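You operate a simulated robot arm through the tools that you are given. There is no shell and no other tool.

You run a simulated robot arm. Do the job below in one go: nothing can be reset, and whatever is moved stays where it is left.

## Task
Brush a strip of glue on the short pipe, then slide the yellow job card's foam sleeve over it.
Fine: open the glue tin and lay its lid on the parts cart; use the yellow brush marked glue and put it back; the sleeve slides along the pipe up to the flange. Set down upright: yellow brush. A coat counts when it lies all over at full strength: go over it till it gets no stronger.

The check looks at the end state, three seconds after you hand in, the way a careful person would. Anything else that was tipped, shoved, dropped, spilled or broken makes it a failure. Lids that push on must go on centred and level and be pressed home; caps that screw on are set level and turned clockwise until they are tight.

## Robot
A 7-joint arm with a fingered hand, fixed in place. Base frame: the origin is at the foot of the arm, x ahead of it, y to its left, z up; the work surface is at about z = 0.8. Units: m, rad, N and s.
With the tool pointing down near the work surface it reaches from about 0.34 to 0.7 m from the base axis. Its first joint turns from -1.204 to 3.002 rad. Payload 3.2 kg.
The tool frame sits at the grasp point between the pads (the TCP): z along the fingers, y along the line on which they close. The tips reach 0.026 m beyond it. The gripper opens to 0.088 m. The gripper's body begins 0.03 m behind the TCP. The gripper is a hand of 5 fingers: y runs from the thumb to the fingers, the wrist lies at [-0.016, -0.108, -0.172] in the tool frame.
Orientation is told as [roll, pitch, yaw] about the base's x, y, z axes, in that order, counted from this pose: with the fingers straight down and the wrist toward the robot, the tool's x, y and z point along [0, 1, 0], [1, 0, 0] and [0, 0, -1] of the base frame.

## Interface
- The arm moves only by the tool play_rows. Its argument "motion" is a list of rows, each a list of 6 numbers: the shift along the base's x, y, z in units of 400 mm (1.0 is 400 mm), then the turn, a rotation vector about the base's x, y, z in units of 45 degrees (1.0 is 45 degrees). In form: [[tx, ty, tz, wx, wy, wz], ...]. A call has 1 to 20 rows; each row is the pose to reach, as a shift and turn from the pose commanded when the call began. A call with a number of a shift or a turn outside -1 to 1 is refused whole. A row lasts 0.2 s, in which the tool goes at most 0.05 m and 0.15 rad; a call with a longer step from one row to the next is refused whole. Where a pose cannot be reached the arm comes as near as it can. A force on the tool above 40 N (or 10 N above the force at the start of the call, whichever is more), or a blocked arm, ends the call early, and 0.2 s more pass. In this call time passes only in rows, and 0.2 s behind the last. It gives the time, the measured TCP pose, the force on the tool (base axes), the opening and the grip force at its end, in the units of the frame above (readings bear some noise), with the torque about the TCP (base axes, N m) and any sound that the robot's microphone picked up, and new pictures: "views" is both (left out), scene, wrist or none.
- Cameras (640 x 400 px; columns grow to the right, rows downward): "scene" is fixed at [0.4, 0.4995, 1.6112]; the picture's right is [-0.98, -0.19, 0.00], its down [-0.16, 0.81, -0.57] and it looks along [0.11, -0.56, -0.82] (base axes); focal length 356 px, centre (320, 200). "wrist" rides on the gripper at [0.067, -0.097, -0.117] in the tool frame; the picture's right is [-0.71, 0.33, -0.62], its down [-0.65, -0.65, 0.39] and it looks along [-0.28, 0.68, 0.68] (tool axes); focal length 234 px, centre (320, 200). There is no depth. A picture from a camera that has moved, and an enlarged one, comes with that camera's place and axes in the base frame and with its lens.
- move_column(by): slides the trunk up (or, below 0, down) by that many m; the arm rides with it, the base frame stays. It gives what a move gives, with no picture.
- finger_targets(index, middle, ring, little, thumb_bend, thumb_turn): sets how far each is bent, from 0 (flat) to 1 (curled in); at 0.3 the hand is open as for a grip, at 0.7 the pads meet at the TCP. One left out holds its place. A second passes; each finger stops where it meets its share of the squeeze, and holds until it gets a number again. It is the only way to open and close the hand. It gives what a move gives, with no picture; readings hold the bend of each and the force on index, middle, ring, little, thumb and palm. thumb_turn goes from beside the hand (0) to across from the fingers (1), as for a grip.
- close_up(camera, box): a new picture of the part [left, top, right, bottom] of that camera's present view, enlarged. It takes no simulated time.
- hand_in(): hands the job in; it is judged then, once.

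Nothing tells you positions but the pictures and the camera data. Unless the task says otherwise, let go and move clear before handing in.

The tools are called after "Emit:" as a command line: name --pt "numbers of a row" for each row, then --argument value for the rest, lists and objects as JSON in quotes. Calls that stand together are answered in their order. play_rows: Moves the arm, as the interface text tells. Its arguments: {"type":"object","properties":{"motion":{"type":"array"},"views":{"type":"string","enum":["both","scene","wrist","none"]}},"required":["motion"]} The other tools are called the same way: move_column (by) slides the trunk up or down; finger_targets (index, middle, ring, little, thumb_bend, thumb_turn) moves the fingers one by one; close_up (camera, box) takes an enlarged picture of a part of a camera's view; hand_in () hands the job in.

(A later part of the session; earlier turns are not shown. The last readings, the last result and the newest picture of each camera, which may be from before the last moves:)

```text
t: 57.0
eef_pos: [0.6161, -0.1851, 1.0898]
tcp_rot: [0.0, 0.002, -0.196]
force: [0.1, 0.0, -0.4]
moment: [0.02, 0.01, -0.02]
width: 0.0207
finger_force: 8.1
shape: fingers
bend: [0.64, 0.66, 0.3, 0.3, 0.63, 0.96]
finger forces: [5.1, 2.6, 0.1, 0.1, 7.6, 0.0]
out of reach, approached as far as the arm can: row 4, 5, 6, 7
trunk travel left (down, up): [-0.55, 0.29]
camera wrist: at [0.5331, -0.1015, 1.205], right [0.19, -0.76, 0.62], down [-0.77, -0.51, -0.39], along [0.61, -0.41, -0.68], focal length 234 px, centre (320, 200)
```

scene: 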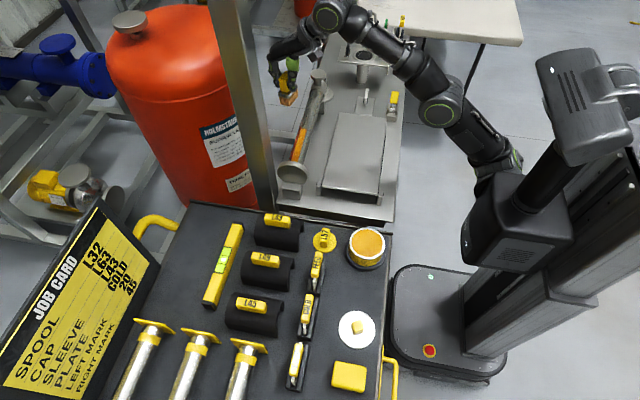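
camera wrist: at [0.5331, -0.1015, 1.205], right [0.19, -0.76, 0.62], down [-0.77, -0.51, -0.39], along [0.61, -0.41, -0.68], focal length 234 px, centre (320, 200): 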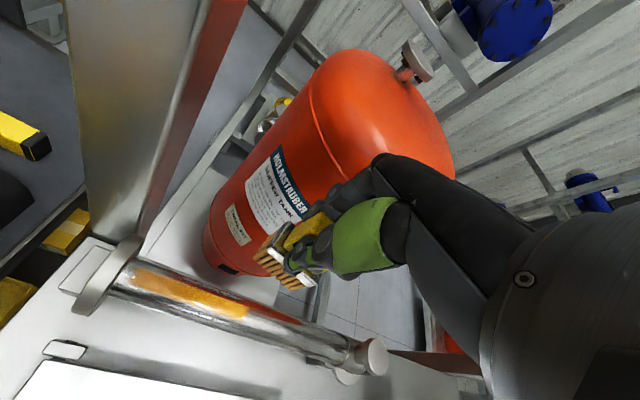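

Emit:
play_rows --pt "0.06 -0.03 0 0 0 0.08" --pt "0.12 -0.06 -0.02 0 0 0.16" --pt "0.175 -0.08 -0.04 0 0 0.25" --pt "0.175 -0.08 -0.04 0 0 0.25"

```text
t: 58.0
eef_pos: [0.637, -0.2159, 1.0523]
tcp_rot: [-0.002, 0.001, 0.004]
force: [0.5, 0.1, -1.6]
moment: [-0.03, -0.02, 0.0]
width: 0.0204
finger_force: 7.4
shape: fingers
bend: [0.64, 0.66, 0.3, 0.3, 0.63, 0.96]
finger forces: [5.1, 2.6, 0.0, 0.0, 7.5, 0.0]
out of reach, approached as far as the arm can: row 1, 2, 3, 4
trunk travel left (down, up): [-0.55, 0.29]
camera wrist: at [0.5392, -0.1488, 1.1668], right [0.33, -0.71, 0.62], down [-0.65, -0.65, -0.39], along [0.68, -0.28, -0.68], focal length 234 px, centre (320, 200)
```

scene: 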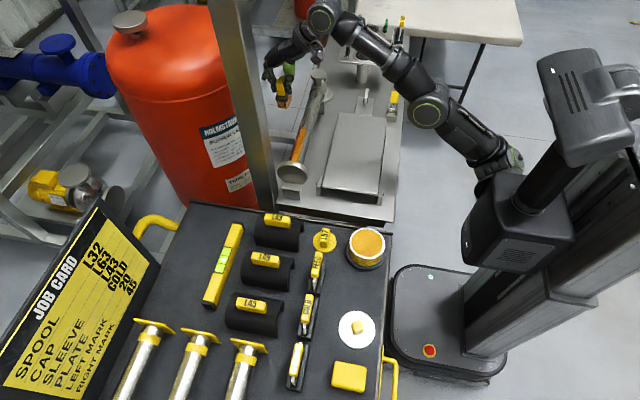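
wrist: 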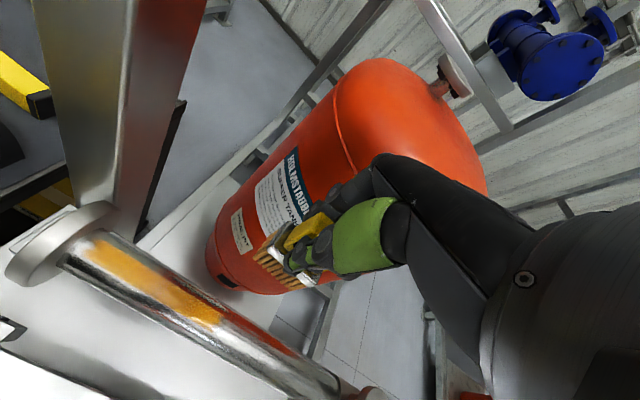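

The arm is caught in an awkward elbow posture. I'll turn the hand toward the natural direction here to let it unwind.

Emit:
play_rows --pt "0.03 -0.03 0.03 0 0 -0.15" --pt "0.06 -0.05 0.07 0 0 -0.3" --pt "0.08 -0.08 0.1 0 0 -0.45" --pt "0.1 -0.1 0.12 0 0 -0.6" --pt "0.1 -0.1 0.12 0 0 -0.6"

```text
t: 59.2
eef_pos: [0.6287, -0.2551, 1.062]
tcp_rot: [0.0, 0.002, -0.472]
force: [0.5, -0.8, -1.4]
moment: [0.02, 0.04, -0.02]
width: 0.0202
finger_force: 7.0
shape: fingers
bend: [0.64, 0.66, 0.3, 0.3, 0.63, 0.96]
finger forces: [4.6, 2.5, 0.0, 0.1, 7.0, 0.0]
out of reach, approached as far as the arm can: row 1, 2, 3, 4, 5
trunk travel left (down, up): [-0.55, 0.29]
camera wrist: at [0.5705, -0.1528, 1.1772], right [-0.02, -0.78, 0.62], down [-0.88, -0.28, -0.39], along [0.48, -0.56, -0.68], focal length 234 px, centre (320, 200)
```

scene: 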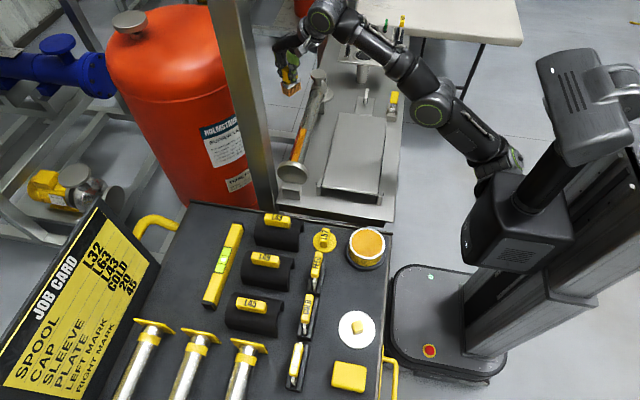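
wrist: 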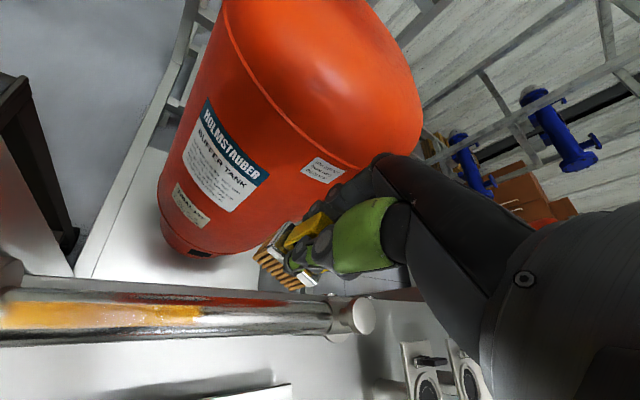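

Emit:
play_rows --pt "0.02 -0.06 0 0 0 0" --pt "0.03 -0.14 0 0 0 0" --pt "0.03 -0.16 0.05 0 0 0" --pt "0.03 -0.16 0.1 0 0 0" --pt "0.0 -0.16 0.15 0 0 0" --pt "-0.03 -0.16 0.2 0 0 0" --pt "-0.06 -0.16 0.2 0 0 0" --pt "-0.1 -0.16 0.2 0 0 0" --views "scene"

```text
t: 61.0
eef_pos: [0.5629, -0.3149, 1.1228]
tcp_rot: [0.0, 0.0, -0.468]
force: [-0.2, 0.0, -0.8]
moment: [-0.03, -0.01, 0.0]
width: 0.0201
finger_force: 7.5
shape: fingers
bend: [0.64, 0.66, 0.3, 0.3, 0.63, 0.96]
finger forces: [4.6, 2.5, 0.0, 0.0, 7.0, 0.0]
out of reach, approached as far as the arm can: row 1, 2, 3, 4, 5, 6, 7, 8
trunk travel left (down, up): [-0.55, 0.29]
```

scene: 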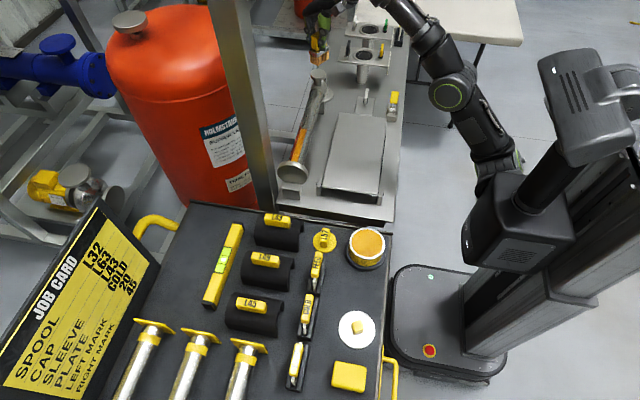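

The arm seems to be too high relative to its trunk. I'll raise the trunk so that the hand works lower relative to the shoulder.

Emit:
move_column --by 0.2

Emit:
play_rows --pt "0 0 -0.1 0 0 0" --pt "0 0 -0.2 0 0 0" --pt "0 0 -0.3 0 0 0" --pt "0 0 -0.4 0 0 0" --pt "0 0 -0.5 0 0 0" --views "scene"

```text
t: 63.2
eef_pos: [0.5659, -0.3154, 1.3225]
tcp_rot: [-0.001, 0.002, -0.47]
force: [-0.1, -0.4, -1.4]
moment: [-0.02, 0.03, 0.0]
width: 0.0198
finger_force: 7.4
shape: fingers
bend: [0.64, 0.66, 0.3, 0.3, 0.63, 0.96]
finger forces: [4.5, 2.5, 0.0, 0.0, 7.0, 0.1]
trunk travel left (down, up): [-0.75, 0.09]
```

```text
t: 64.4
eef_pos: [0.566, -0.3148, 1.1221]
tcp_rot: [-0.002, 0.003, -0.469]
force: [0.0, -0.2, -1.9]
moment: [0.0, 0.0, 0.01]
width: 0.0196
finger_force: 7.3
shape: fingers
bend: [0.64, 0.66, 0.3, 0.3, 0.64, 0.96]
finger forces: [4.5, 2.4, 0.1, 0.0, 6.9, 0.0]
trunk travel left (down, up): [-0.75, 0.09]
```

scene: 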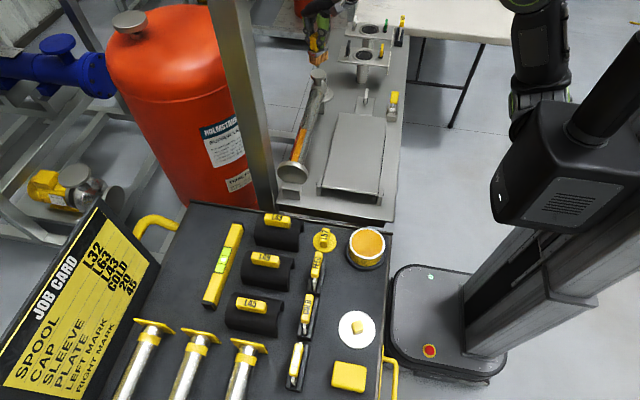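

The arm is moving normally again and the brush is still held. I'll carry it back toward the tin.

Emit:
play_rows --pt "-0.04 0.09 0 0 0 0.1" --pt "-0.08 0.18 0 0 0 0.2" --pt "-0.12 0.27 0 0 0 0.3" --pt "-0.16 0.36 0 0 0 0.4" --pt "-0.2 0.45 0 0 0 0.5" --pt "-0.24 0.54 0 0 0 0.6" --views "none"

Emit:
play_rows --pt "-0.05 0.1 0 0 0 0" --pt "-0.1 0.2 0 0 0 0" --pt "-0.15 0.3 0 0 0 0" --pt "-0.2 0.4 0 0 0 0" --pt "-0.26 0.475 0 0 0 0"

```text
t: 65.8
eef_pos: [0.5347, -0.1147, 1.1094]
tcp_rot: [0.005, 0.003, 0.002]
force: [0.0, -0.1, -0.7]
moment: [0.02, -0.03, -0.02]
width: 0.0199
finger_force: 7.1
shape: fingers
bend: [0.64, 0.66, 0.3, 0.3, 0.64, 0.96]
finger forces: [4.3, 2.4, 0.1, 0.0, 6.8, 0.0]
out of reach, approached as far as the arm can: row 4, 5, 6
trunk travel left (down, up): [-0.75, 0.09]
```

```text
t: 67.0
eef_pos: [0.537, -0.0264, 1.0974]
tcp_rot: [-0.002, 0.007, -0.002]
force: [0.1, -0.1, -1.3]
moment: [0.0, -0.04, 0.02]
width: 0.0199
finger_force: 7.0
shape: fingers
bend: [0.64, 0.66, 0.3, 0.3, 0.64, 0.96]
finger forces: [4.5, 2.4, 0.1, 0.0, 6.8, 0.0]
out of reach, approached as far as the arm can: row 1, 2, 3, 4, 5
trunk travel left (down, up): [-0.75, 0.09]
camera wrist: at [0.4401, 0.041, 1.2139], right [0.34, -0.71, 0.62], down [-0.66, -0.65, -0.38], along [0.67, -0.28, -0.68], focal length 234 px, centre (320, 200)
```

scene: 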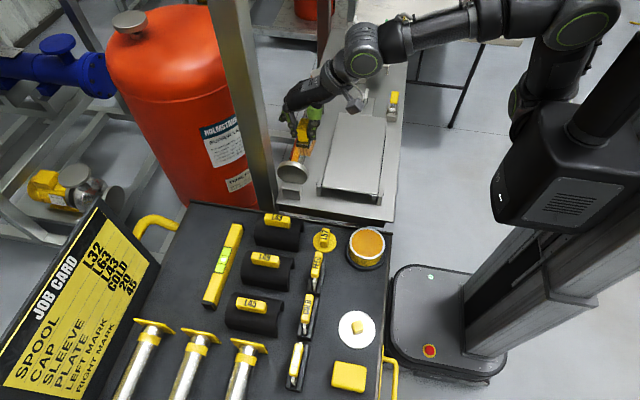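
wrist: 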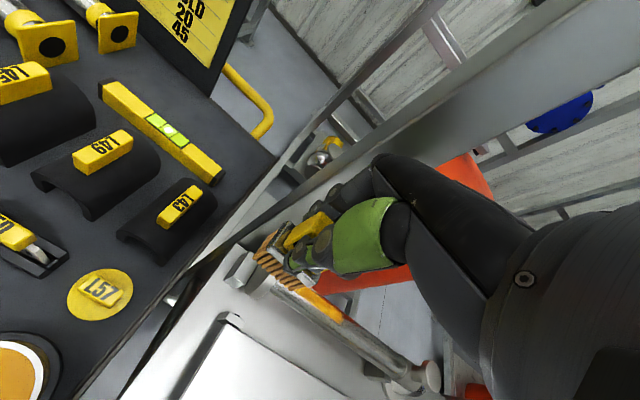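

Retracting needs the hand turned more toward the robot's own direction. I'll add negative heading so the arm can fold back, moving away from the post.

Emit:
play_rows --pt "0 0 0 0 0 -0.12" --pt "0 0 0 0 0 -0.24" --pt "0 0 0 0 0 -0.36" --views "scene"

```text
t: 67.8
eef_pos: [0.539, -0.0272, 1.0997]
tcp_rot: [0.011, 0.003, -0.284]
force: [0.2, 0.1, -1.2]
moment: [-0.01, 0.0, 0.03]
width: 0.0198
finger_force: 6.7
shape: fingers
bend: [0.64, 0.66, 0.3, 0.3, 0.64, 0.96]
finger forces: [4.4, 2.4, 0.1, 0.1, 6.8, 0.0]
trunk travel left (down, up): [-0.75, 0.09]
```

scene: 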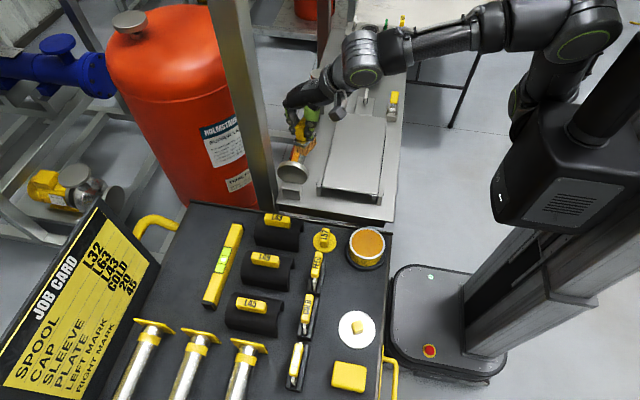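

Emit:
play_rows --pt "-0.09 0.03 0 0 0 0" --pt "-0.18 0.06 0 0 0 0" --pt "-0.27 0.1 0 0 0 0" --views "scene"

```text
t: 68.6
eef_pos: [0.4286, 0.0142, 1.099]
tcp_rot: [0.002, 0.0, -0.281]
force: [0.1, -0.6, 0.7]
moment: [0.0, -0.01, 0.02]
width: 0.0199
finger_force: 7.1
shape: fingers
bend: [0.64, 0.66, 0.3, 0.3, 0.64, 0.96]
finger forces: [4.5, 2.6, 0.0, 0.0, 7.0, 0.0]
trunk travel left (down, up): [-0.75, 0.09]
```

scene: 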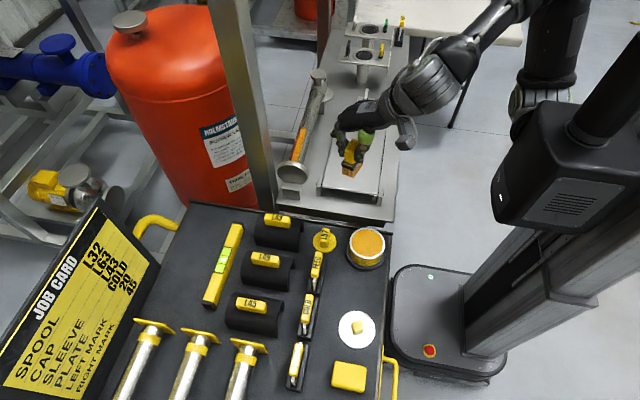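

Good, it retracts freely with that heading. On to above the tin, turning back to heading zero, then lowering the trunk.

Emit:
play_rows --pt "-0.05 0.06 0 0 0 0.12" --pt "-0.1 0.12 -0.02 0 0 0.24" --pt "-0.156 0.192 -0.06 0 0 0.358" --views "none"

Emit:
move_column --by -0.1

Emit:
close_up --camera "scene" --box '[330, 180, 400, 280]'

Emit:
close_up --camera "wrist" --box '[200, 180, 380, 360]'

```text
t: 69.4
eef_pos: [0.3676, 0.0918, 1.0739]
tcp_rot: [-0.001, 0.0, 0.001]
force: [-0.6, 0.5, -0.2]
moment: [-0.01, 0.0, 0.0]
width: 0.0199
finger_force: 7.2
shape: fingers
bend: [0.64, 0.66, 0.3, 0.3, 0.64, 0.96]
finger forces: [4.5, 2.5, 0.0, 0.0, 7.0, 0.1]
trunk travel left (down, up): [-0.75, 0.09]
```

```text
t: 70.7
eef_pos: [0.3679, 0.0905, 0.9735]
tcp_rot: [-0.001, 0.0, 0.001]
force: [0.3, -0.3, -0.7]
moment: [0.02, -0.03, 0.0]
width: 0.0198
finger_force: 7.0
shape: fingers
bend: [0.64, 0.66, 0.3, 0.3, 0.64, 0.96]
finger forces: [4.5, 2.4, 0.0, 0.1, 7.0, 0.1]
trunk travel left (down, up): [-0.65, 0.19]
```

```text
4.00 times, centred on (365, 230) of scene
camera zoom: at [0.4, 0.4995, 1.6112], right [-0.98, -0.19, 0.0], down [-0.16, 0.81, -0.57], along [0.11, -0.56, -0.82], focal length 1423 px, centre (140, 80)
```

zoom: 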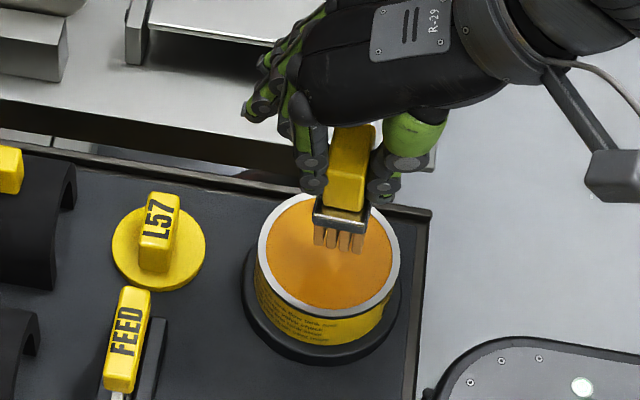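

```text
2.22 times, centred on (290, 270) of wrist
camera zoom: at [0.2697, 0.1569, 1.0894], right [0.33, -0.71, 0.62], down [-0.65, -0.65, -0.39], along [0.68, -0.28, -0.68], focal length 520 px, centre (387, 44)
```

zoom: 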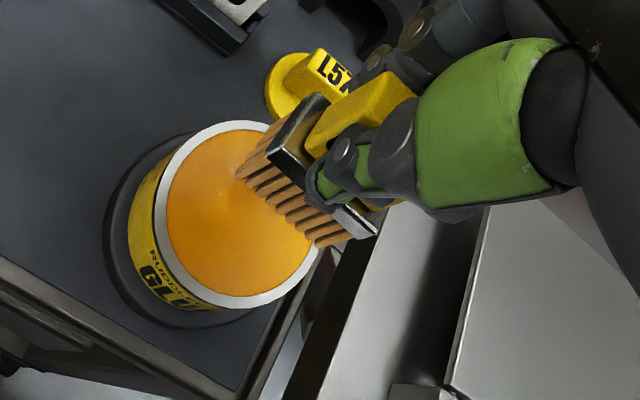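

Emit:
play_rows --pt "-0.003 0 -0.06 0 0 0" --pt "-0.003 0 -0.11 0 0 0" --pt "-0.003 0 -0.128 0 0 0" --views "none"

Emit:
play_rows --pt "0 0 0.06 0 0 0" --pt "0 0 0.14 0 0 0" --pt "0 0 0.22 0 0 0" --views "none"

Emit:
close_up --camera "wrist" --box '[200, 180, 380, 360]'

```text
t: 71.5
eef_pos: [0.3678, 0.0912, 0.9229]
tcp_rot: [0.006, 0.003, 0.001]
force: [-0.3, 0.6, 0.0]
moment: [0.0, 0.0, 0.01]
width: 0.02
finger_force: 7.6
shape: fingers
bend: [0.64, 0.66, 0.3, 0.3, 0.64, 0.96]
finger forces: [4.5, 2.5, 0.0, 0.1, 6.9, 0.0]
trunk travel left (down, up): [-0.65, 0.19]
```

```text
t: 72.3
eef_pos: [0.3669, 0.0915, 1.0104]
tcp_rot: [0.001, 0.001, 0.001]
force: [0.6, 0.7, -0.8]
moment: [0.0, 0.01, -0.03]
width: 0.0199
finger_force: 6.8
shape: fingers
bend: [0.64, 0.66, 0.3, 0.3, 0.64, 0.96]
finger forces: [4.5, 2.5, 0.0, 0.0, 7.1, 0.0]
trunk travel left (down, up): [-0.65, 0.19]
```

```text
2.22 times, centred on (290, 270) of wrist
camera zoom: at [0.269, 0.1575, 1.1263], right [0.33, -0.71, 0.62], down [-0.65, -0.65, -0.39], along [0.68, -0.28, -0.68], focal length 520 px, centre (387, 44)
```

zoom: 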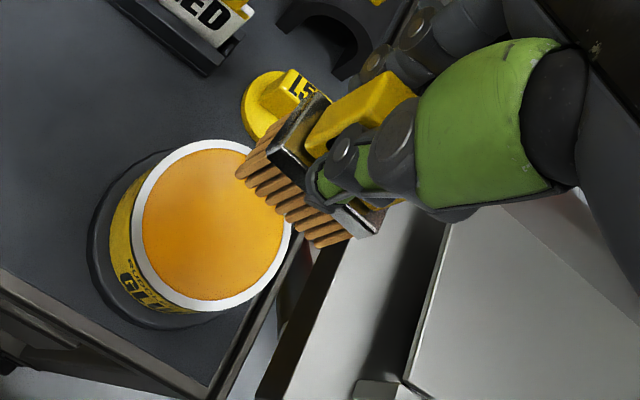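

The bristles didn't reach the glue this time. I'll lower the trunk a little and dip slightly deeper, watching the force.

Emit:
move_column --by -0.06

Emit:
play_rows --pt "0 0 -0.05 0 0 0" --pt "0 0 -0.08 0 0 0" --views "none"

Emit:
play_rows --pt "0 0 -0.006 0 0 0" --views "none"

Emit:
close_up --camera "wrist" --box '[200, 180, 380, 360]'

```text
t: 73.3
eef_pos: [0.367, 0.0916, 0.9513]
tcp_rot: [0.0, 0.002, 0.0]
force: [0.5, 0.2, -1.4]
moment: [0.0, -0.03, 0.0]
width: 0.0196
finger_force: 7.1
shape: fingers
bend: [0.64, 0.66, 0.3, 0.3, 0.64, 0.96]
finger forces: [4.5, 2.6, 0.0, 0.0, 7.0, 0.1]
trunk travel left (down, up): [-0.59, 0.25]
```

```text
t: 73.9
eef_pos: [0.3667, 0.0909, 0.9212]
tcp_rot: [0.004, -0.005, 0.001]
force: [-1.7, -0.2, 13.6]
moment: [0.04, -0.05, 0.03]
width: 0.0198
finger_force: 9.6
shape: fingers
bend: [0.65, 0.66, 0.3, 0.3, 0.63, 0.96]
finger forces: [5.0, 3.6, 0.1, 0.0, 10.5, 0.0]
trunk travel left (down, up): [-0.59, 0.25]
```

```text
t: 74.3
eef_pos: [0.3652, 0.0911, 0.9179]
tcp_rot: [0.001, -0.004, -0.001]
force: [-0.9, -0.1, 15.2]
moment: [0.01, -0.14, 0.01]
width: 0.0199
finger_force: 11.5
shape: fingers
bend: [0.65, 0.66, 0.3, 0.3, 0.63, 0.96]
finger forces: [5.0, 5.8, 0.0, 0.0, 11.2, 0.0]
trunk travel left (down, up): [-0.59, 0.25]
```

```text
2.22 times, centred on (290, 270) of wrist
camera zoom: at [0.2675, 0.1572, 1.0328], right [0.33, -0.71, 0.62], down [-0.65, -0.65, -0.39], along [0.68, -0.28, -0.68], focal length 520 px, centre (387, 44)
```

zoom: 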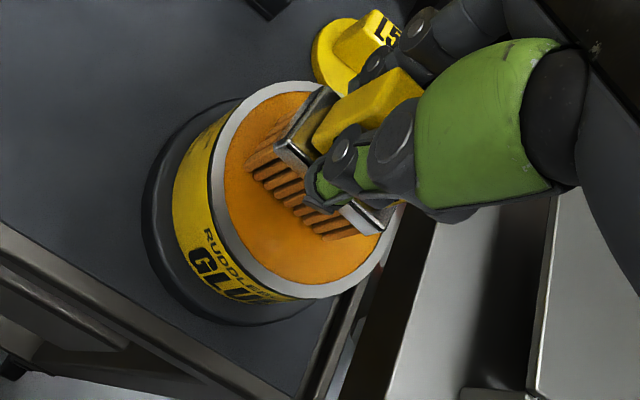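

Emit:
play_rows --pt "0 0 0.06 0 0 0" --pt "0 0 0.14 0 0 0" --pt "0 0 0.22 0 0 0" --pt "0 0 0.27 0 0 0" --views "none"

Emit:
close_up --camera "wrist" --box '[200, 180, 380, 360]'

Emit:
close_up --camera "scene" --box '[330, 170, 400, 270]'

Emit:
play_rows --pt "0.04 -0.09 0 0 0 0" --pt "0.08 -0.19 0 0 0 0" --pt "0.13 -0.29 0 0 0 -0.05" --pt "0.18 -0.39 0 0 0 -0.1" --pt "0.23 -0.49 0 0 0 -0.15" --pt "0.2875 -0.58 0 0 0 -0.2" --pt "0.37 -0.62 0 0 0 -0.25" --views "scene"

```text
t: 75.3
eef_pos: [0.3669, 0.0928, 1.0241]
tcp_rot: [0.0, 0.003, 0.001]
force: [-0.6, -0.8, -0.3]
moment: [0.03, 0.03, 0.0]
width: 0.02
finger_force: 7.7
shape: fingers
bend: [0.65, 0.66, 0.3, 0.3, 0.63, 0.96]
finger forces: [4.9, 2.5, 0.0, 0.0, 7.6, 0.0]
trunk travel left (down, up): [-0.59, 0.25]
```

```text
2.22 times, centred on (290, 270) of wrist
camera zoom: at [0.269, 0.1585, 1.1396], right [0.33, -0.71, 0.62], down [-0.65, -0.65, -0.39], along [0.68, -0.28, -0.68], focal length 520 px, centre (387, 44)
```

zoom: 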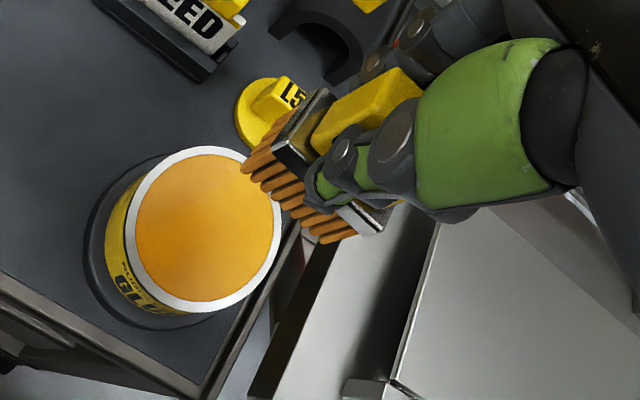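

```text
4.00 times, centred on (365, 220) of scene
camera zoom: at [0.4, 0.4995, 1.6112], right [-0.98, -0.19, 0.0], down [-0.16, 0.81, -0.57], along [0.11, -0.56, -0.82], focal length 1423 px, centre (140, 120)
```

zoom: 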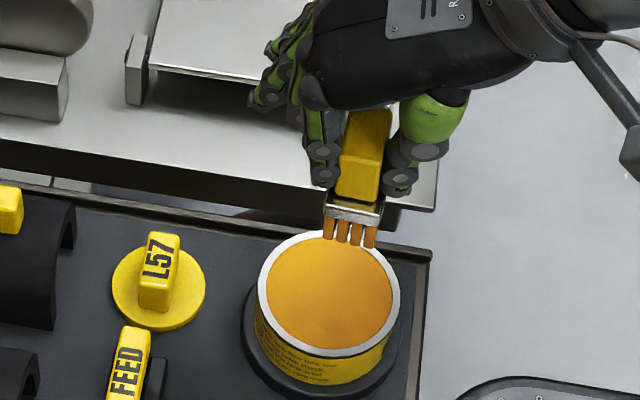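

```text
t: 76.9
eef_pos: [0.5168, -0.1569, 1.0225]
tcp_rot: [-0.002, 0.002, -0.196]
force: [1.1, 0.4, 0.1]
moment: [-0.01, 0.04, 0.03]
width: 0.0198
finger_force: 8.1
shape: fingers
bend: [0.65, 0.66, 0.3, 0.3, 0.63, 0.96]
finger forces: [4.9, 2.5, 0.0, 0.0, 7.7, 0.1]
trunk travel left (down, up): [-0.59, 0.25]
```

scene: 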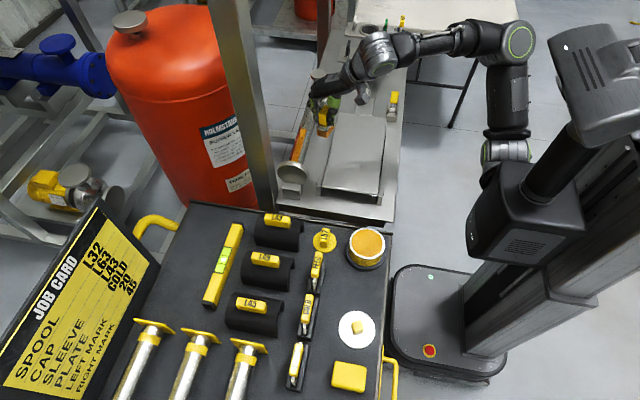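

Reloaded. Back over the pipe and down to contact.

Emit:
play_rows --pt "0.06 0.0 0 0 0 0.12" --pt "0.12 0.0 0 0 0 0.25" --pt "0.168 0.0 -0.04 0 0 0.25" --pt "0.168 0.0 -0.1 0 0 0.25" --pt "0.168 0.0 -0.14 0 0 0.25" --views "none"

Emit:
play_rows --pt "0 0.0 -0.01 0 0 0" --views "none"

Emit:
close_up --camera "scene" --box '[270, 100, 330, 170]'

```text
t: 78.1
eef_pos: [0.5825, -0.1565, 0.9675]
tcp_rot: [-0.001, 0.001, -0.001]
force: [-0.4, -0.3, -0.4]
moment: [0.04, 0.01, 0.05]
width: 0.0199
finger_force: 7.6
shape: fingers
bend: [0.65, 0.66, 0.3, 0.3, 0.63, 0.96]
finger forces: [4.8, 2.6, 0.0, 0.0, 7.7, 0.0]
trunk travel left (down, up): [-0.59, 0.25]
```

```text
t: 78.5
eef_pos: [0.5825, -0.1577, 0.9625]
tcp_rot: [0.0, 0.001, -0.001]
force: [0.4, 0.2, -1.2]
moment: [0.0, -0.04, 0.02]
width: 0.0201
finger_force: 7.6
shape: fingers
bend: [0.65, 0.66, 0.3, 0.3, 0.63, 0.96]
finger forces: [4.8, 2.5, 0.0, 0.0, 7.7, 0.1]
trunk travel left (down, up): [-0.59, 0.25]
```

```text
5.71 times, centred on (300, 135) of scene
camera zoom: at [0.4, 0.4995, 1.6112], right [-0.98, -0.19, 0.0], down [-0.16, 0.81, -0.57], along [0.11, -0.56, -0.82], focal length 2033 px, centre (434, 571)
```

zoom: 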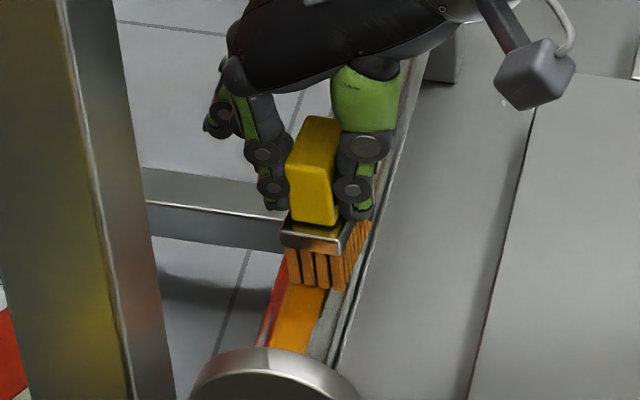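

Emit:
play_rows --pt "0 0.0 -0.007 0 0 0" --views "none"

Emit:
play_rows --pt "0 0.0 -0.005 0 0 0" --views "none"

```text
t: 78.9
eef_pos: [0.5829, -0.1569, 0.96]
tcp_rot: [0.001, 0.001, 0.0]
force: [0.1, -0.7, -0.7]
moment: [0.0, 0.02, 0.02]
width: 0.0199
finger_force: 7.5
shape: fingers
bend: [0.65, 0.66, 0.3, 0.3, 0.63, 0.96]
finger forces: [4.9, 2.5, 0.0, 0.1, 7.7, 0.1]
trunk travel left (down, up): [-0.59, 0.25]
```

```text
t: 79.3
eef_pos: [0.5837, -0.1557, 0.9602]
tcp_rot: [-0.001, -0.001, -0.001]
force: [0.0, 0.6, 0.3]
moment: [-0.02, -0.01, 0.0]
width: 0.0198
finger_force: 7.8
shape: fingers
bend: [0.65, 0.66, 0.3, 0.3, 0.63, 0.96]
finger forces: [4.8, 2.7, 0.0, 0.1, 7.9, 0.0]
trunk travel left (down, up): [-0.59, 0.25]
```

Emit:
play_rows --pt "0 0.03 -0.006 0 0 0" --pt "0 0.07 -0.006 0 0 0" --pt "0 0.11 -0.006 0 0 0" --pt "0 0.138 -0.006 0 0 0" --pt "0 0.11 -0.006 0 0 0" --pt "0 0.138 -0.006 0 0 0" --pt "0 0.1 -0.006 0 0 0" --pt "0 0.05 -0.006 0 0 0" --pt "0 0.0 -0.006 0 0 0" --pt "0 -0.05 -0.006 0 0 0" --pt "0 -0.1 -0.006 0 0 0" --pt "0 -0.15 -0.006 0 0 0" --pt "0 -0.2 -0.006 0 0 0" --pt "0.01 -0.15 -0.006 0 0 0" --pt "0.01 -0.1 -0.006 0 0 0" --pt "0.01 -0.05 -0.006 0 0 0" --pt "0.01 0.0 -0.006 0 0 0" --pt "0.01 0.05 -0.006 0 0 0" --pt "0.01 0.1 -0.006 0 0 0" --pt "0.01 0.136 -0.006 0 0 0" --views "none"

Emit:
close_up --camera "wrist" --box '[220, 180, 400, 340]'

```text
t: 83.5
eef_pos: [0.5866, -0.1042, 0.9575]
tcp_rot: [-0.001, -0.003, -0.002]
force: [0.7, -6.3, 13.8]
moment: [-0.09, -0.06, 0.02]
width: 0.0198
finger_force: 12.3
shape: fingers
bend: [0.65, 0.65, 0.3, 0.3, 0.63, 0.97]
finger forces: [5.4, 8.4, 0.0, 0.0, 11.2, 0.1]
trunk travel left (down, up): [-0.59, 0.25]
```

```text
2.50 times, centred on (310, 260) of wrist
camera zoom: at [0.4868, -0.0375, 1.0735], right [0.33, -0.71, 0.62], down [-0.65, -0.65, -0.39], along [0.68, -0.28, -0.68], focal length 585 px, centre (345, 50)
```

zoom: 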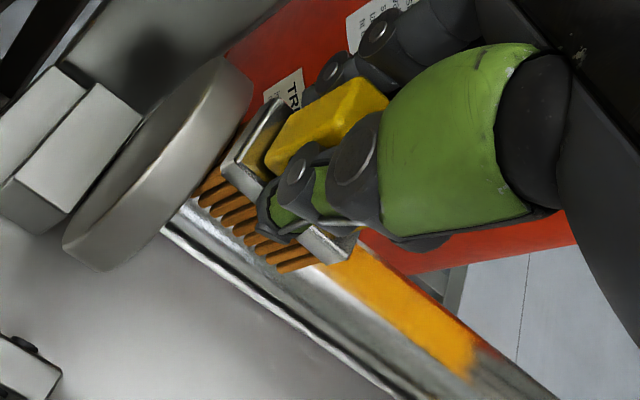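

Emit:
play_rows --pt "-0.01 -0.03 0 0 0 0" --pt "-0.02 -0.005 0 0 0 0" --pt "-0.02 -0.05 0 0 0 0" --pt "-0.02 -0.1 0 0 0 0" --pt "-0.02 -0.15 0 0 0 0" --pt "-0.02 -0.2 0 0 0 0" --pt "-0.02 -0.25 0 0 0 0" --pt "-0.02 -0.3 0 0 0 0" --pt "-0.01 -0.25 0 0 0 0" --pt "-0.01 -0.2 0 0 0 0" --pt "-0.01 -0.15 0 0 0 0" --pt "-0.01 -0.1 0 0 0 0" --pt "-0.01 -0.05 0 0 0 0" --pt "-0.01 -0.003 0 0 0 0" --pt "-0.01 -0.05 0 0 0 0" --pt "-0.01 -0.1 0 0 0 0" --pt "-0.01 -0.15 0 0 0 0" --pt "-0.01 -0.2 0 0 0 0" --pt "-0.01 -0.25 0 0 0 0" --pt "-0.01 -0.33 0 0 0 0" --views "none"

Emit:
play_rows --pt "0 0 0.06 0 0 0" --pt "0 0.05 0.14 0 0 0" --pt "-0.05 0.1 0.17 0 0 -0.1" --views "none"

Emit:
close_up --camera "wrist" --box '[80, 140, 320, 320]'

Emit:
close_up --camera "scene" --box '[280, 105, 325, 170]'

```text
t: 87.7
eef_pos: [0.582, -0.2345, 0.9589]
tcp_rot: [-0.002, 0.001, 0.0]
force: [0.9, 1.4, 10.7]
moment: [-0.01, -0.1, 0.03]
width: 0.0201
finger_force: 11.8
shape: fingers
bend: [0.64, 0.65, 0.3, 0.3, 0.63, 0.96]
finger forces: [5.6, 7.3, 0.1, 0.1, 10.7, 0.0]
trunk travel left (down, up): [-0.59, 0.25]
```

```text
t: 88.5
eef_pos: [0.561, -0.1926, 1.0257]
tcp_rot: [-0.002, 0.0, -0.079]
force: [-0.1, 0.5, -0.1]
moment: [0.0, -0.01, 0.03]
width: 0.0204
finger_force: 8.0
shape: fingers
bend: [0.64, 0.66, 0.3, 0.3, 0.63, 0.96]
finger forces: [4.9, 2.6, 0.0, 0.1, 8.3, 0.1]
trunk travel left (down, up): [-0.59, 0.25]
```

```text
2.22 times, centred on (200, 230) of wrist
camera zoom: at [0.4684, -0.1191, 1.1407], right [0.28, -0.73, 0.62], down [-0.7, -0.6, -0.39], along [0.66, -0.33, -0.68], focal length 520 px, centre (587, 133)
```

zoom: 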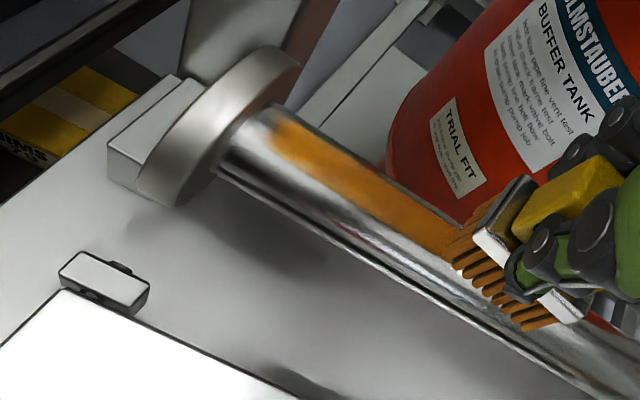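

```text
6.15 times, centred on (302, 138) of scene
camera zoom: at [0.4, 0.4995, 1.6112], right [-0.98, -0.19, 0.0], down [-0.16, 0.81, -0.57], along [0.11, -0.56, -0.82], focal length 2189 px, centre (428, 585)
```

zoom: 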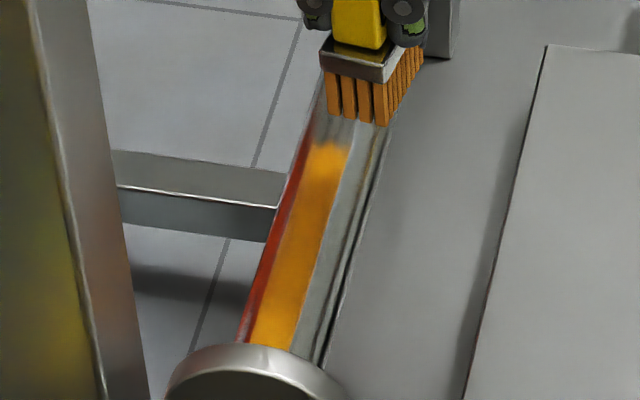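

Emit:
close_up --camera "wrist" --box '[150, 170, 230, 235]'

Emit:
close_up --camera "wrist" --box '[190, 190, 270, 255]'

```text
6.15 times, centred on (190, 202) of wrist
camera zoom: at [0.4684, -0.1191, 1.1407], right [0.28, -0.73, 0.62], down [-0.7, -0.6, -0.39], along [0.66, -0.33, -0.68], focal length 1441 px, centre (1120, 185)
```

zoom: 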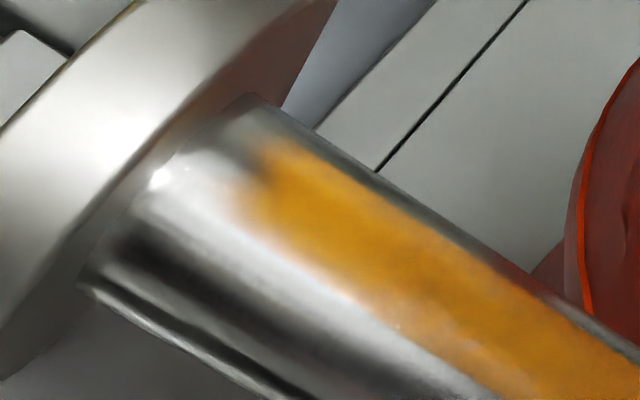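

```text
6.15 times, centred on (230, 222) of wrist
camera zoom: at [0.4684, -0.1191, 1.1407], right [0.28, -0.73, 0.62], down [-0.7, -0.6, -0.39], along [0.66, -0.33, -0.68], focal length 1441 px, centre (874, 62)
```

zoom: 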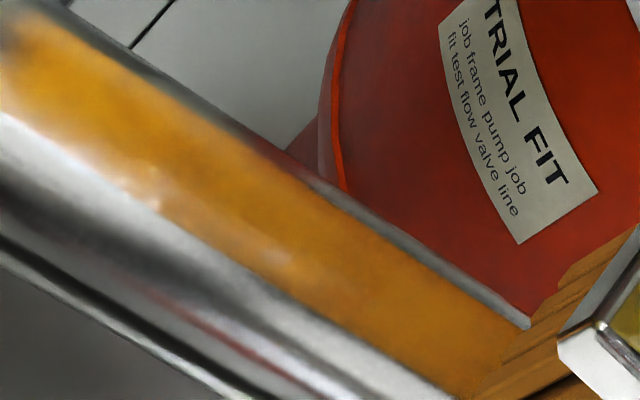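

The coat is even and no longer changes. Now I'll take the brush back to its spot along the route that worked.

Emit:
play_rows --pt "-0.05 0.03 0 0 0 -0.08" --pt "-0.11 0.08 0 0 0 -0.16" --pt "-0.2 0.13 0 0 0 -0.15" --pt "-0.26 0.22 0 0 0 -0.1" --pt "-0.31 0.32 0 0 0 -0.05" --pt "-0.36 0.42 0 0 0 0" --pt "-0.41 0.52 0 0 0 0.05" --pt "-0.45 0.62 0 0 0 0.1" --pt "-0.4875 0.71 0 0 0 0.1" --views "scene"

```text
t: 90.5
eef_pos: [0.5423, 0.016, 1.0466]
tcp_rot: [0.013, 0.003, -0.061]
force: [-1.1, -0.7, -0.7]
moment: [0.01, 0.0, 0.0]
width: 0.0204
finger_force: 8.3
shape: fingers
bend: [0.64, 0.66, 0.3, 0.3, 0.63, 0.96]
finger forces: [5.0, 2.6, 0.1, 0.0, 8.2, 0.0]
out of reach, approached as far as the arm can: row 1, 2, 3, 4, 5, 6, 7, 8, 9
trunk travel left (down, up): [-0.59, 0.25]
```

scene: 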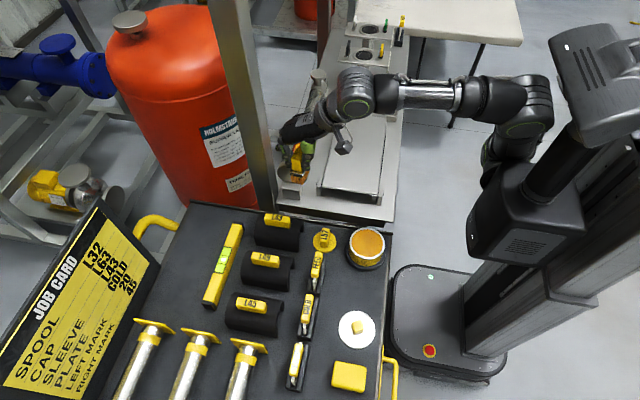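

Emit:
play_rows --pt "0 0 0 0 0 -0.12" --pt "0 0 0 0 0 -0.24" --pt "-0.02 0 0 0 0 -0.34" --pt "-0.1 0 0 0 0 -0.34" --pt "-0.2 0.02 0 0 0 -0.34" --pt "-0.28 0.04 0 0 0 -0.34" --views "scene"

```text
t: 91.9
eef_pos: [0.4292, 0.0332, 1.0454]
tcp_rot: [0.001, 0.001, -0.325]
force: [-0.4, -0.1, -0.7]
moment: [-0.01, 0.02, 0.0]
width: 0.0206
finger_force: 7.2
shape: fingers
bend: [0.64, 0.66, 0.3, 0.3, 0.63, 0.96]
finger forces: [4.7, 2.6, 0.0, 0.0, 7.8, 0.0]
trunk travel left (down, up): [-0.59, 0.25]
```

scene: 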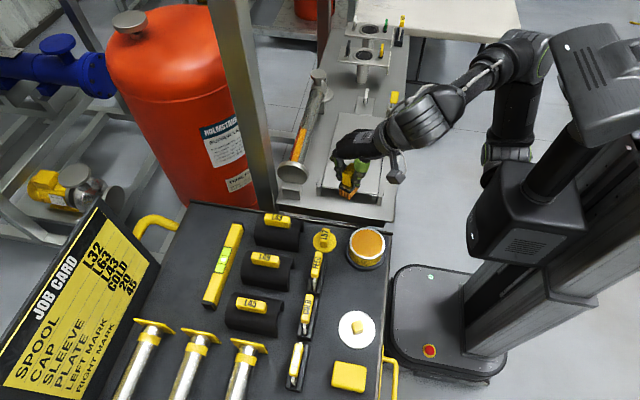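

Emit:
play_rows --pt "-0.04 0.09 0 0 0 0.1" --pt "-0.08 0.18 0 0 0 0.22" --pt "-0.12 0.28 0 0 0 0.33" --pt "-0.158 0.372 0 0 0 0.414" --views "none"

Emit:
move_column --by -0.13

Emit:
close_up --camera "scene" --box '[320, 220, 420, 330]'

Emit:
close_up --camera "wrist" --box '[180, 160, 380, 340]'

```text
t: 92.9
eef_pos: [0.3664, 0.1841, 1.0444]
tcp_rot: [-0.002, 0.004, -0.001]
force: [-0.3, 0.1, -0.7]
moment: [-0.04, -0.02, 0.0]
width: 0.0203
finger_force: 8.0
shape: fingers
bend: [0.64, 0.66, 0.3, 0.3, 0.63, 0.96]
finger forces: [4.7, 2.7, 0.0, 0.0, 7.7, 0.0]
trunk travel left (down, up): [-0.59, 0.25]
```

```text
t: 94.5
eef_pos: [0.3659, 0.1833, 0.9156]
tcp_rot: [0.0, 0.003, -0.003]
force: [-0.5, 0.0, -0.6]
moment: [0.03, 0.02, -0.02]
width: 0.0202
finger_force: 7.7
shape: fingers
bend: [0.64, 0.66, 0.3, 0.3, 0.63, 0.96]
finger forces: [4.7, 2.6, 0.0, 0.0, 7.7, 0.0]
trunk travel left (down, up): [-0.46, 0.38]
```

```text
3.64 times, centred on (370, 275) of scene
camera zoom: at [0.4, 0.4995, 1.6112], right [-0.98, -0.19, 0.0], down [-0.16, 0.81, -0.57], along [0.11, -0.56, -0.82], focal length 1294 px, centre (138, -73)
```

zoom: 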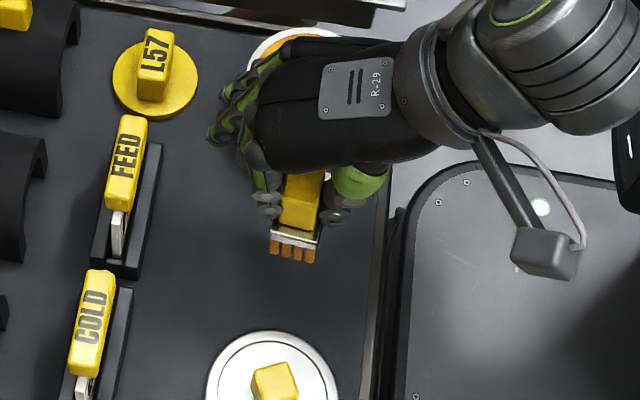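

```text
2.22 times, centred on (280, 250) of wrist
camera zoom: at [0.2679, 0.2495, 1.0304], right [0.33, -0.71, 0.62], down [-0.66, -0.65, -0.39], along [0.68, -0.28, -0.68], focal length 520 px, centre (409, 89)
```

zoom: 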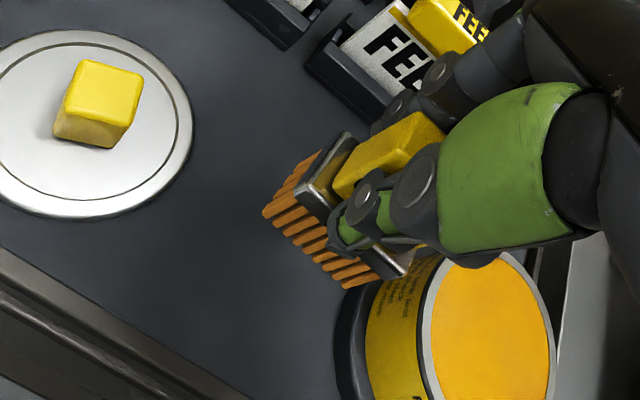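

Emit:
play_rows --pt "0 -0.003 -0.05 0 0 0" --pt "0 -0.003 -0.09 0 0 0" --views "none"

Emit:
play_rows --pt "0 0 -0.008 0 0 0" --views "none"

Emit:
play_rows --pt "0 0 -0.006 0 0 0" --views "none"

Emit:
close_up --camera "wrist" --box '[200, 180, 380, 340]'

```text
t: 95.1
eef_pos: [0.3659, 0.1823, 0.8797]
tcp_rot: [-0.001, 0.003, -0.002]
force: [0.2, 0.1, -0.8]
moment: [0.01, -0.05, -0.02]
width: 0.0203
finger_force: 7.7
shape: fingers
bend: [0.64, 0.66, 0.3, 0.3, 0.63, 0.96]
finger forces: [4.6, 2.6, 0.0, 0.0, 7.7, 0.1]
trunk travel left (down, up): [-0.46, 0.38]
```

```text
t: 95.5
eef_pos: [0.3668, 0.182, 0.8764]
tcp_rot: [-0.003, 0.004, -0.002]
force: [0.4, 0.2, -0.7]
moment: [0.04, 0.01, 0.01]
width: 0.0202
finger_force: 7.9
shape: fingers
bend: [0.64, 0.66, 0.3, 0.3, 0.63, 0.96]
finger forces: [4.8, 2.7, 0.0, 0.0, 7.7, 0.1]
trunk travel left (down, up): [-0.46, 0.38]
```

```text
t: 95.9
eef_pos: [0.3654, 0.183, 0.8725]
tcp_rot: [-0.002, 0.004, 0.0]
force: [-0.3, 0.8, -1.4]
moment: [-0.01, -0.02, -0.01]
width: 0.0202
finger_force: 7.7
shape: fingers
bend: [0.64, 0.66, 0.3, 0.3, 0.63, 0.96]
finger forces: [4.7, 2.6, 0.1, 0.1, 7.8, 0.1]
trunk travel left (down, up): [-0.46, 0.38]
```

```text
2.50 times, centred on (290, 260) of wrist
camera zoom: at [0.268, 0.2481, 0.9887], right [0.33, -0.71, 0.62], down [-0.66, -0.65, -0.39], along [0.68, -0.28, -0.68], focal length 585 px, centre (395, 50)
```

zoom: 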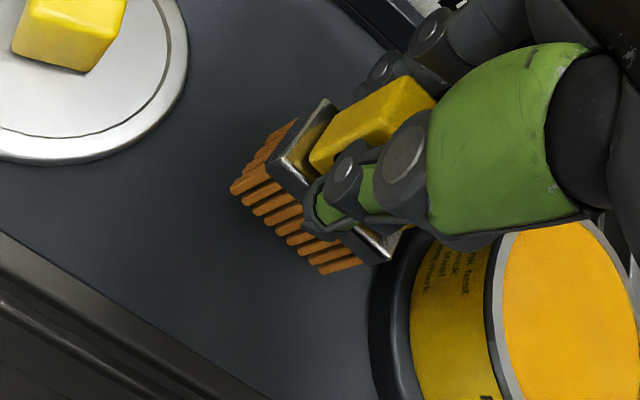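

Emit:
play_rows --pt "0 -0.002 -0.006 0 0 0" --views "none"

Emit:
play_rows --pt "0 0 -0.005 0 0 0" --views "none"

Emit:
close_up --camera "scene" --box '[335, 240, 395, 310]'

```text
t: 96.3
eef_pos: [0.3661, 0.1813, 0.8708]
tcp_rot: [0.0, 0.003, -0.002]
force: [-0.4, 0.0, 0.1]
moment: [0.02, 0.02, 0.0]
width: 0.02
finger_force: 7.5
shape: fingers
bend: [0.64, 0.66, 0.3, 0.3, 0.63, 0.96]
finger forces: [4.8, 2.6, 0.1, 0.0, 7.7, 0.1]
trunk travel left (down, up): [-0.46, 0.38]
```

```text
t: 96.7
eef_pos: [0.3653, 0.1797, 0.8686]
tcp_rot: [0.001, 0.003, -0.002]
force: [-1.3, 0.2, -0.7]
moment: [0.0, -0.02, 0.0]
width: 0.0203
finger_force: 7.3
shape: fingers
bend: [0.64, 0.66, 0.3, 0.3, 0.63, 0.96]
finger forces: [4.7, 2.6, 0.0, 0.0, 7.7, 0.0]
trunk travel left (down, up): [-0.46, 0.38]
```

```text
5.71 times, centred on (365, 275) of scene
camera zoom: at [0.4, 0.4995, 1.6112], right [-0.98, -0.19, 0.0], down [-0.16, 0.81, -0.57], along [0.11, -0.56, -0.82], focal length 2033 px, centre (63, -229)
```

zoom: 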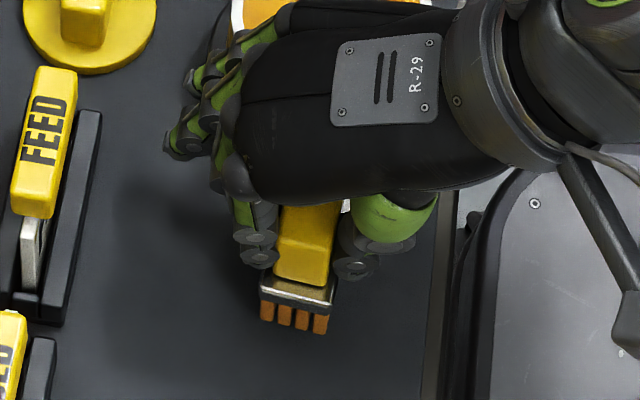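

Emit:
play_rows --pt "0 0.003 -0.005 0 0 0" --views "none"

Emit:
play_rows --pt "0 0 -0.005 0 0 0" --views "none"

Emit:
close_up --camera "scene" --box '[335, 240, 395, 310]'

Emit:
close_up --camera "wrist" --box '[200, 180, 380, 340]'

```text
t: 97.1
eef_pos: [0.3669, 0.1815, 0.8658]
tcp_rot: [-0.002, 0.004, -0.001]
force: [0.0, 0.6, 0.0]
moment: [-0.01, 0.0, 0.03]
width: 0.0204
finger_force: 7.1
shape: fingers
bend: [0.64, 0.66, 0.3, 0.3, 0.63, 0.96]
finger forces: [4.7, 2.6, 0.1, 0.0, 7.6, 0.0]
trunk travel left (down, up): [-0.46, 0.38]
```

```text
t: 97.5
eef_pos: [0.3662, 0.1825, 0.8656]
tcp_rot: [-0.001, 0.003, -0.001]
force: [0.7, 0.9, 0.1]
moment: [-0.01, 0.03, 0.0]
width: 0.0202
finger_force: 7.5
shape: fingers
bend: [0.64, 0.66, 0.3, 0.3, 0.63, 0.96]
finger forces: [4.7, 2.6, 0.0, 0.0, 7.8, 0.0]
trunk travel left (down, up): [-0.46, 0.38]
```

```text
5.71 times, centred on (365, 275) of scene
camera zoom: at [0.4, 0.4995, 1.6112], right [-0.98, -0.19, 0.0], down [-0.16, 0.81, -0.57], along [0.11, -0.56, -0.82], focal length 2033 px, centre (63, -229)
```

zoom: 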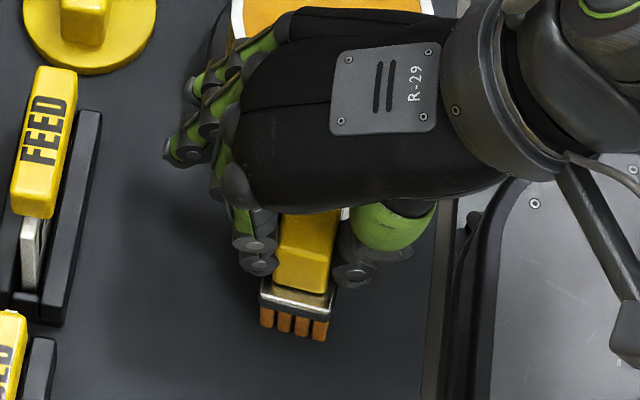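

```text
2.50 times, centred on (290, 260) of wrist
camera zoom: at [0.2679, 0.2485, 0.9801], right [0.33, -0.71, 0.62], down [-0.66, -0.65, -0.39], along [0.68, -0.28, -0.68], focal length 585 px, centre (395, 50)
```

zoom: 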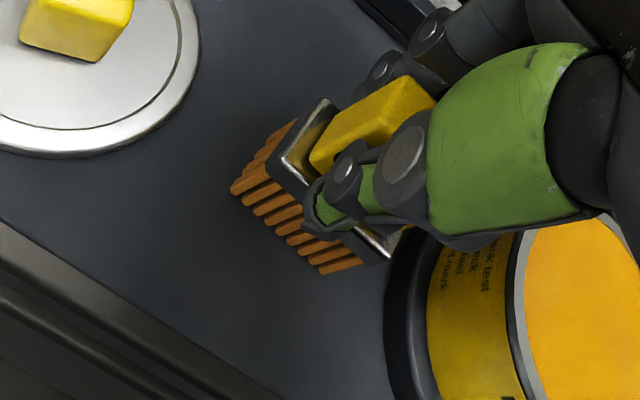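

Emit:
play_rows --pt "0 0 -0.006 0 0 0" --views "none"

Emit:
play_rows --pt "0 0 -0.006 0 0 0" --views "none"

Emit:
close_up --camera "wrist" --box '[200, 180, 380, 340]'

```text
t: 97.9
eef_pos: [0.3658, 0.1824, 0.8643]
tcp_rot: [0.002, 0.001, 0.001]
force: [-0.8, 0.8, 6.4]
moment: [0.01, 0.0, -0.03]
width: 0.0201
finger_force: 8.0
shape: fingers
bend: [0.64, 0.66, 0.3, 0.3, 0.63, 0.96]
finger forces: [4.4, 2.8, 0.0, 0.0, 9.7, 0.0]
trunk travel left (down, up): [-0.46, 0.38]
```

```text
t: 98.3
eef_pos: [0.3644, 0.1814, 0.8616]
tcp_rot: [0.003, -0.002, 0.001]
force: [-2.3, 0.7, 15.6]
moment: [0.02, -0.04, -0.01]
width: 0.0203
finger_force: 12.4
shape: fingers
bend: [0.65, 0.66, 0.3, 0.3, 0.63, 0.96]
finger forces: [4.7, 5.7, 0.0, 0.1, 13.4, 0.0]
trunk travel left (down, up): [-0.46, 0.38]
```

```text
2.50 times, centred on (290, 260) of wrist
camera zoom: at [0.2661, 0.248, 0.9781], right [0.33, -0.71, 0.62], down [-0.65, -0.65, -0.39], along [0.68, -0.28, -0.68], focal length 585 px, centre (395, 50)
```

zoom: 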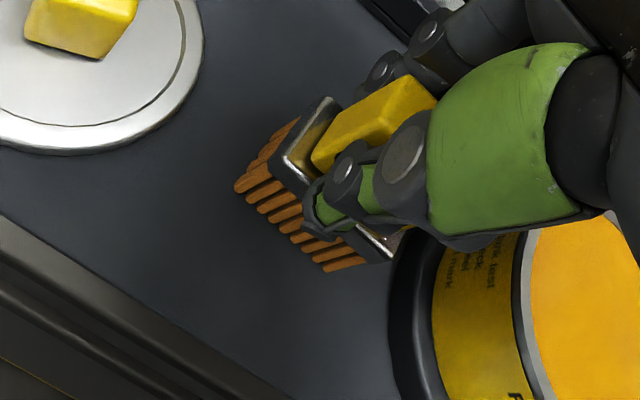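

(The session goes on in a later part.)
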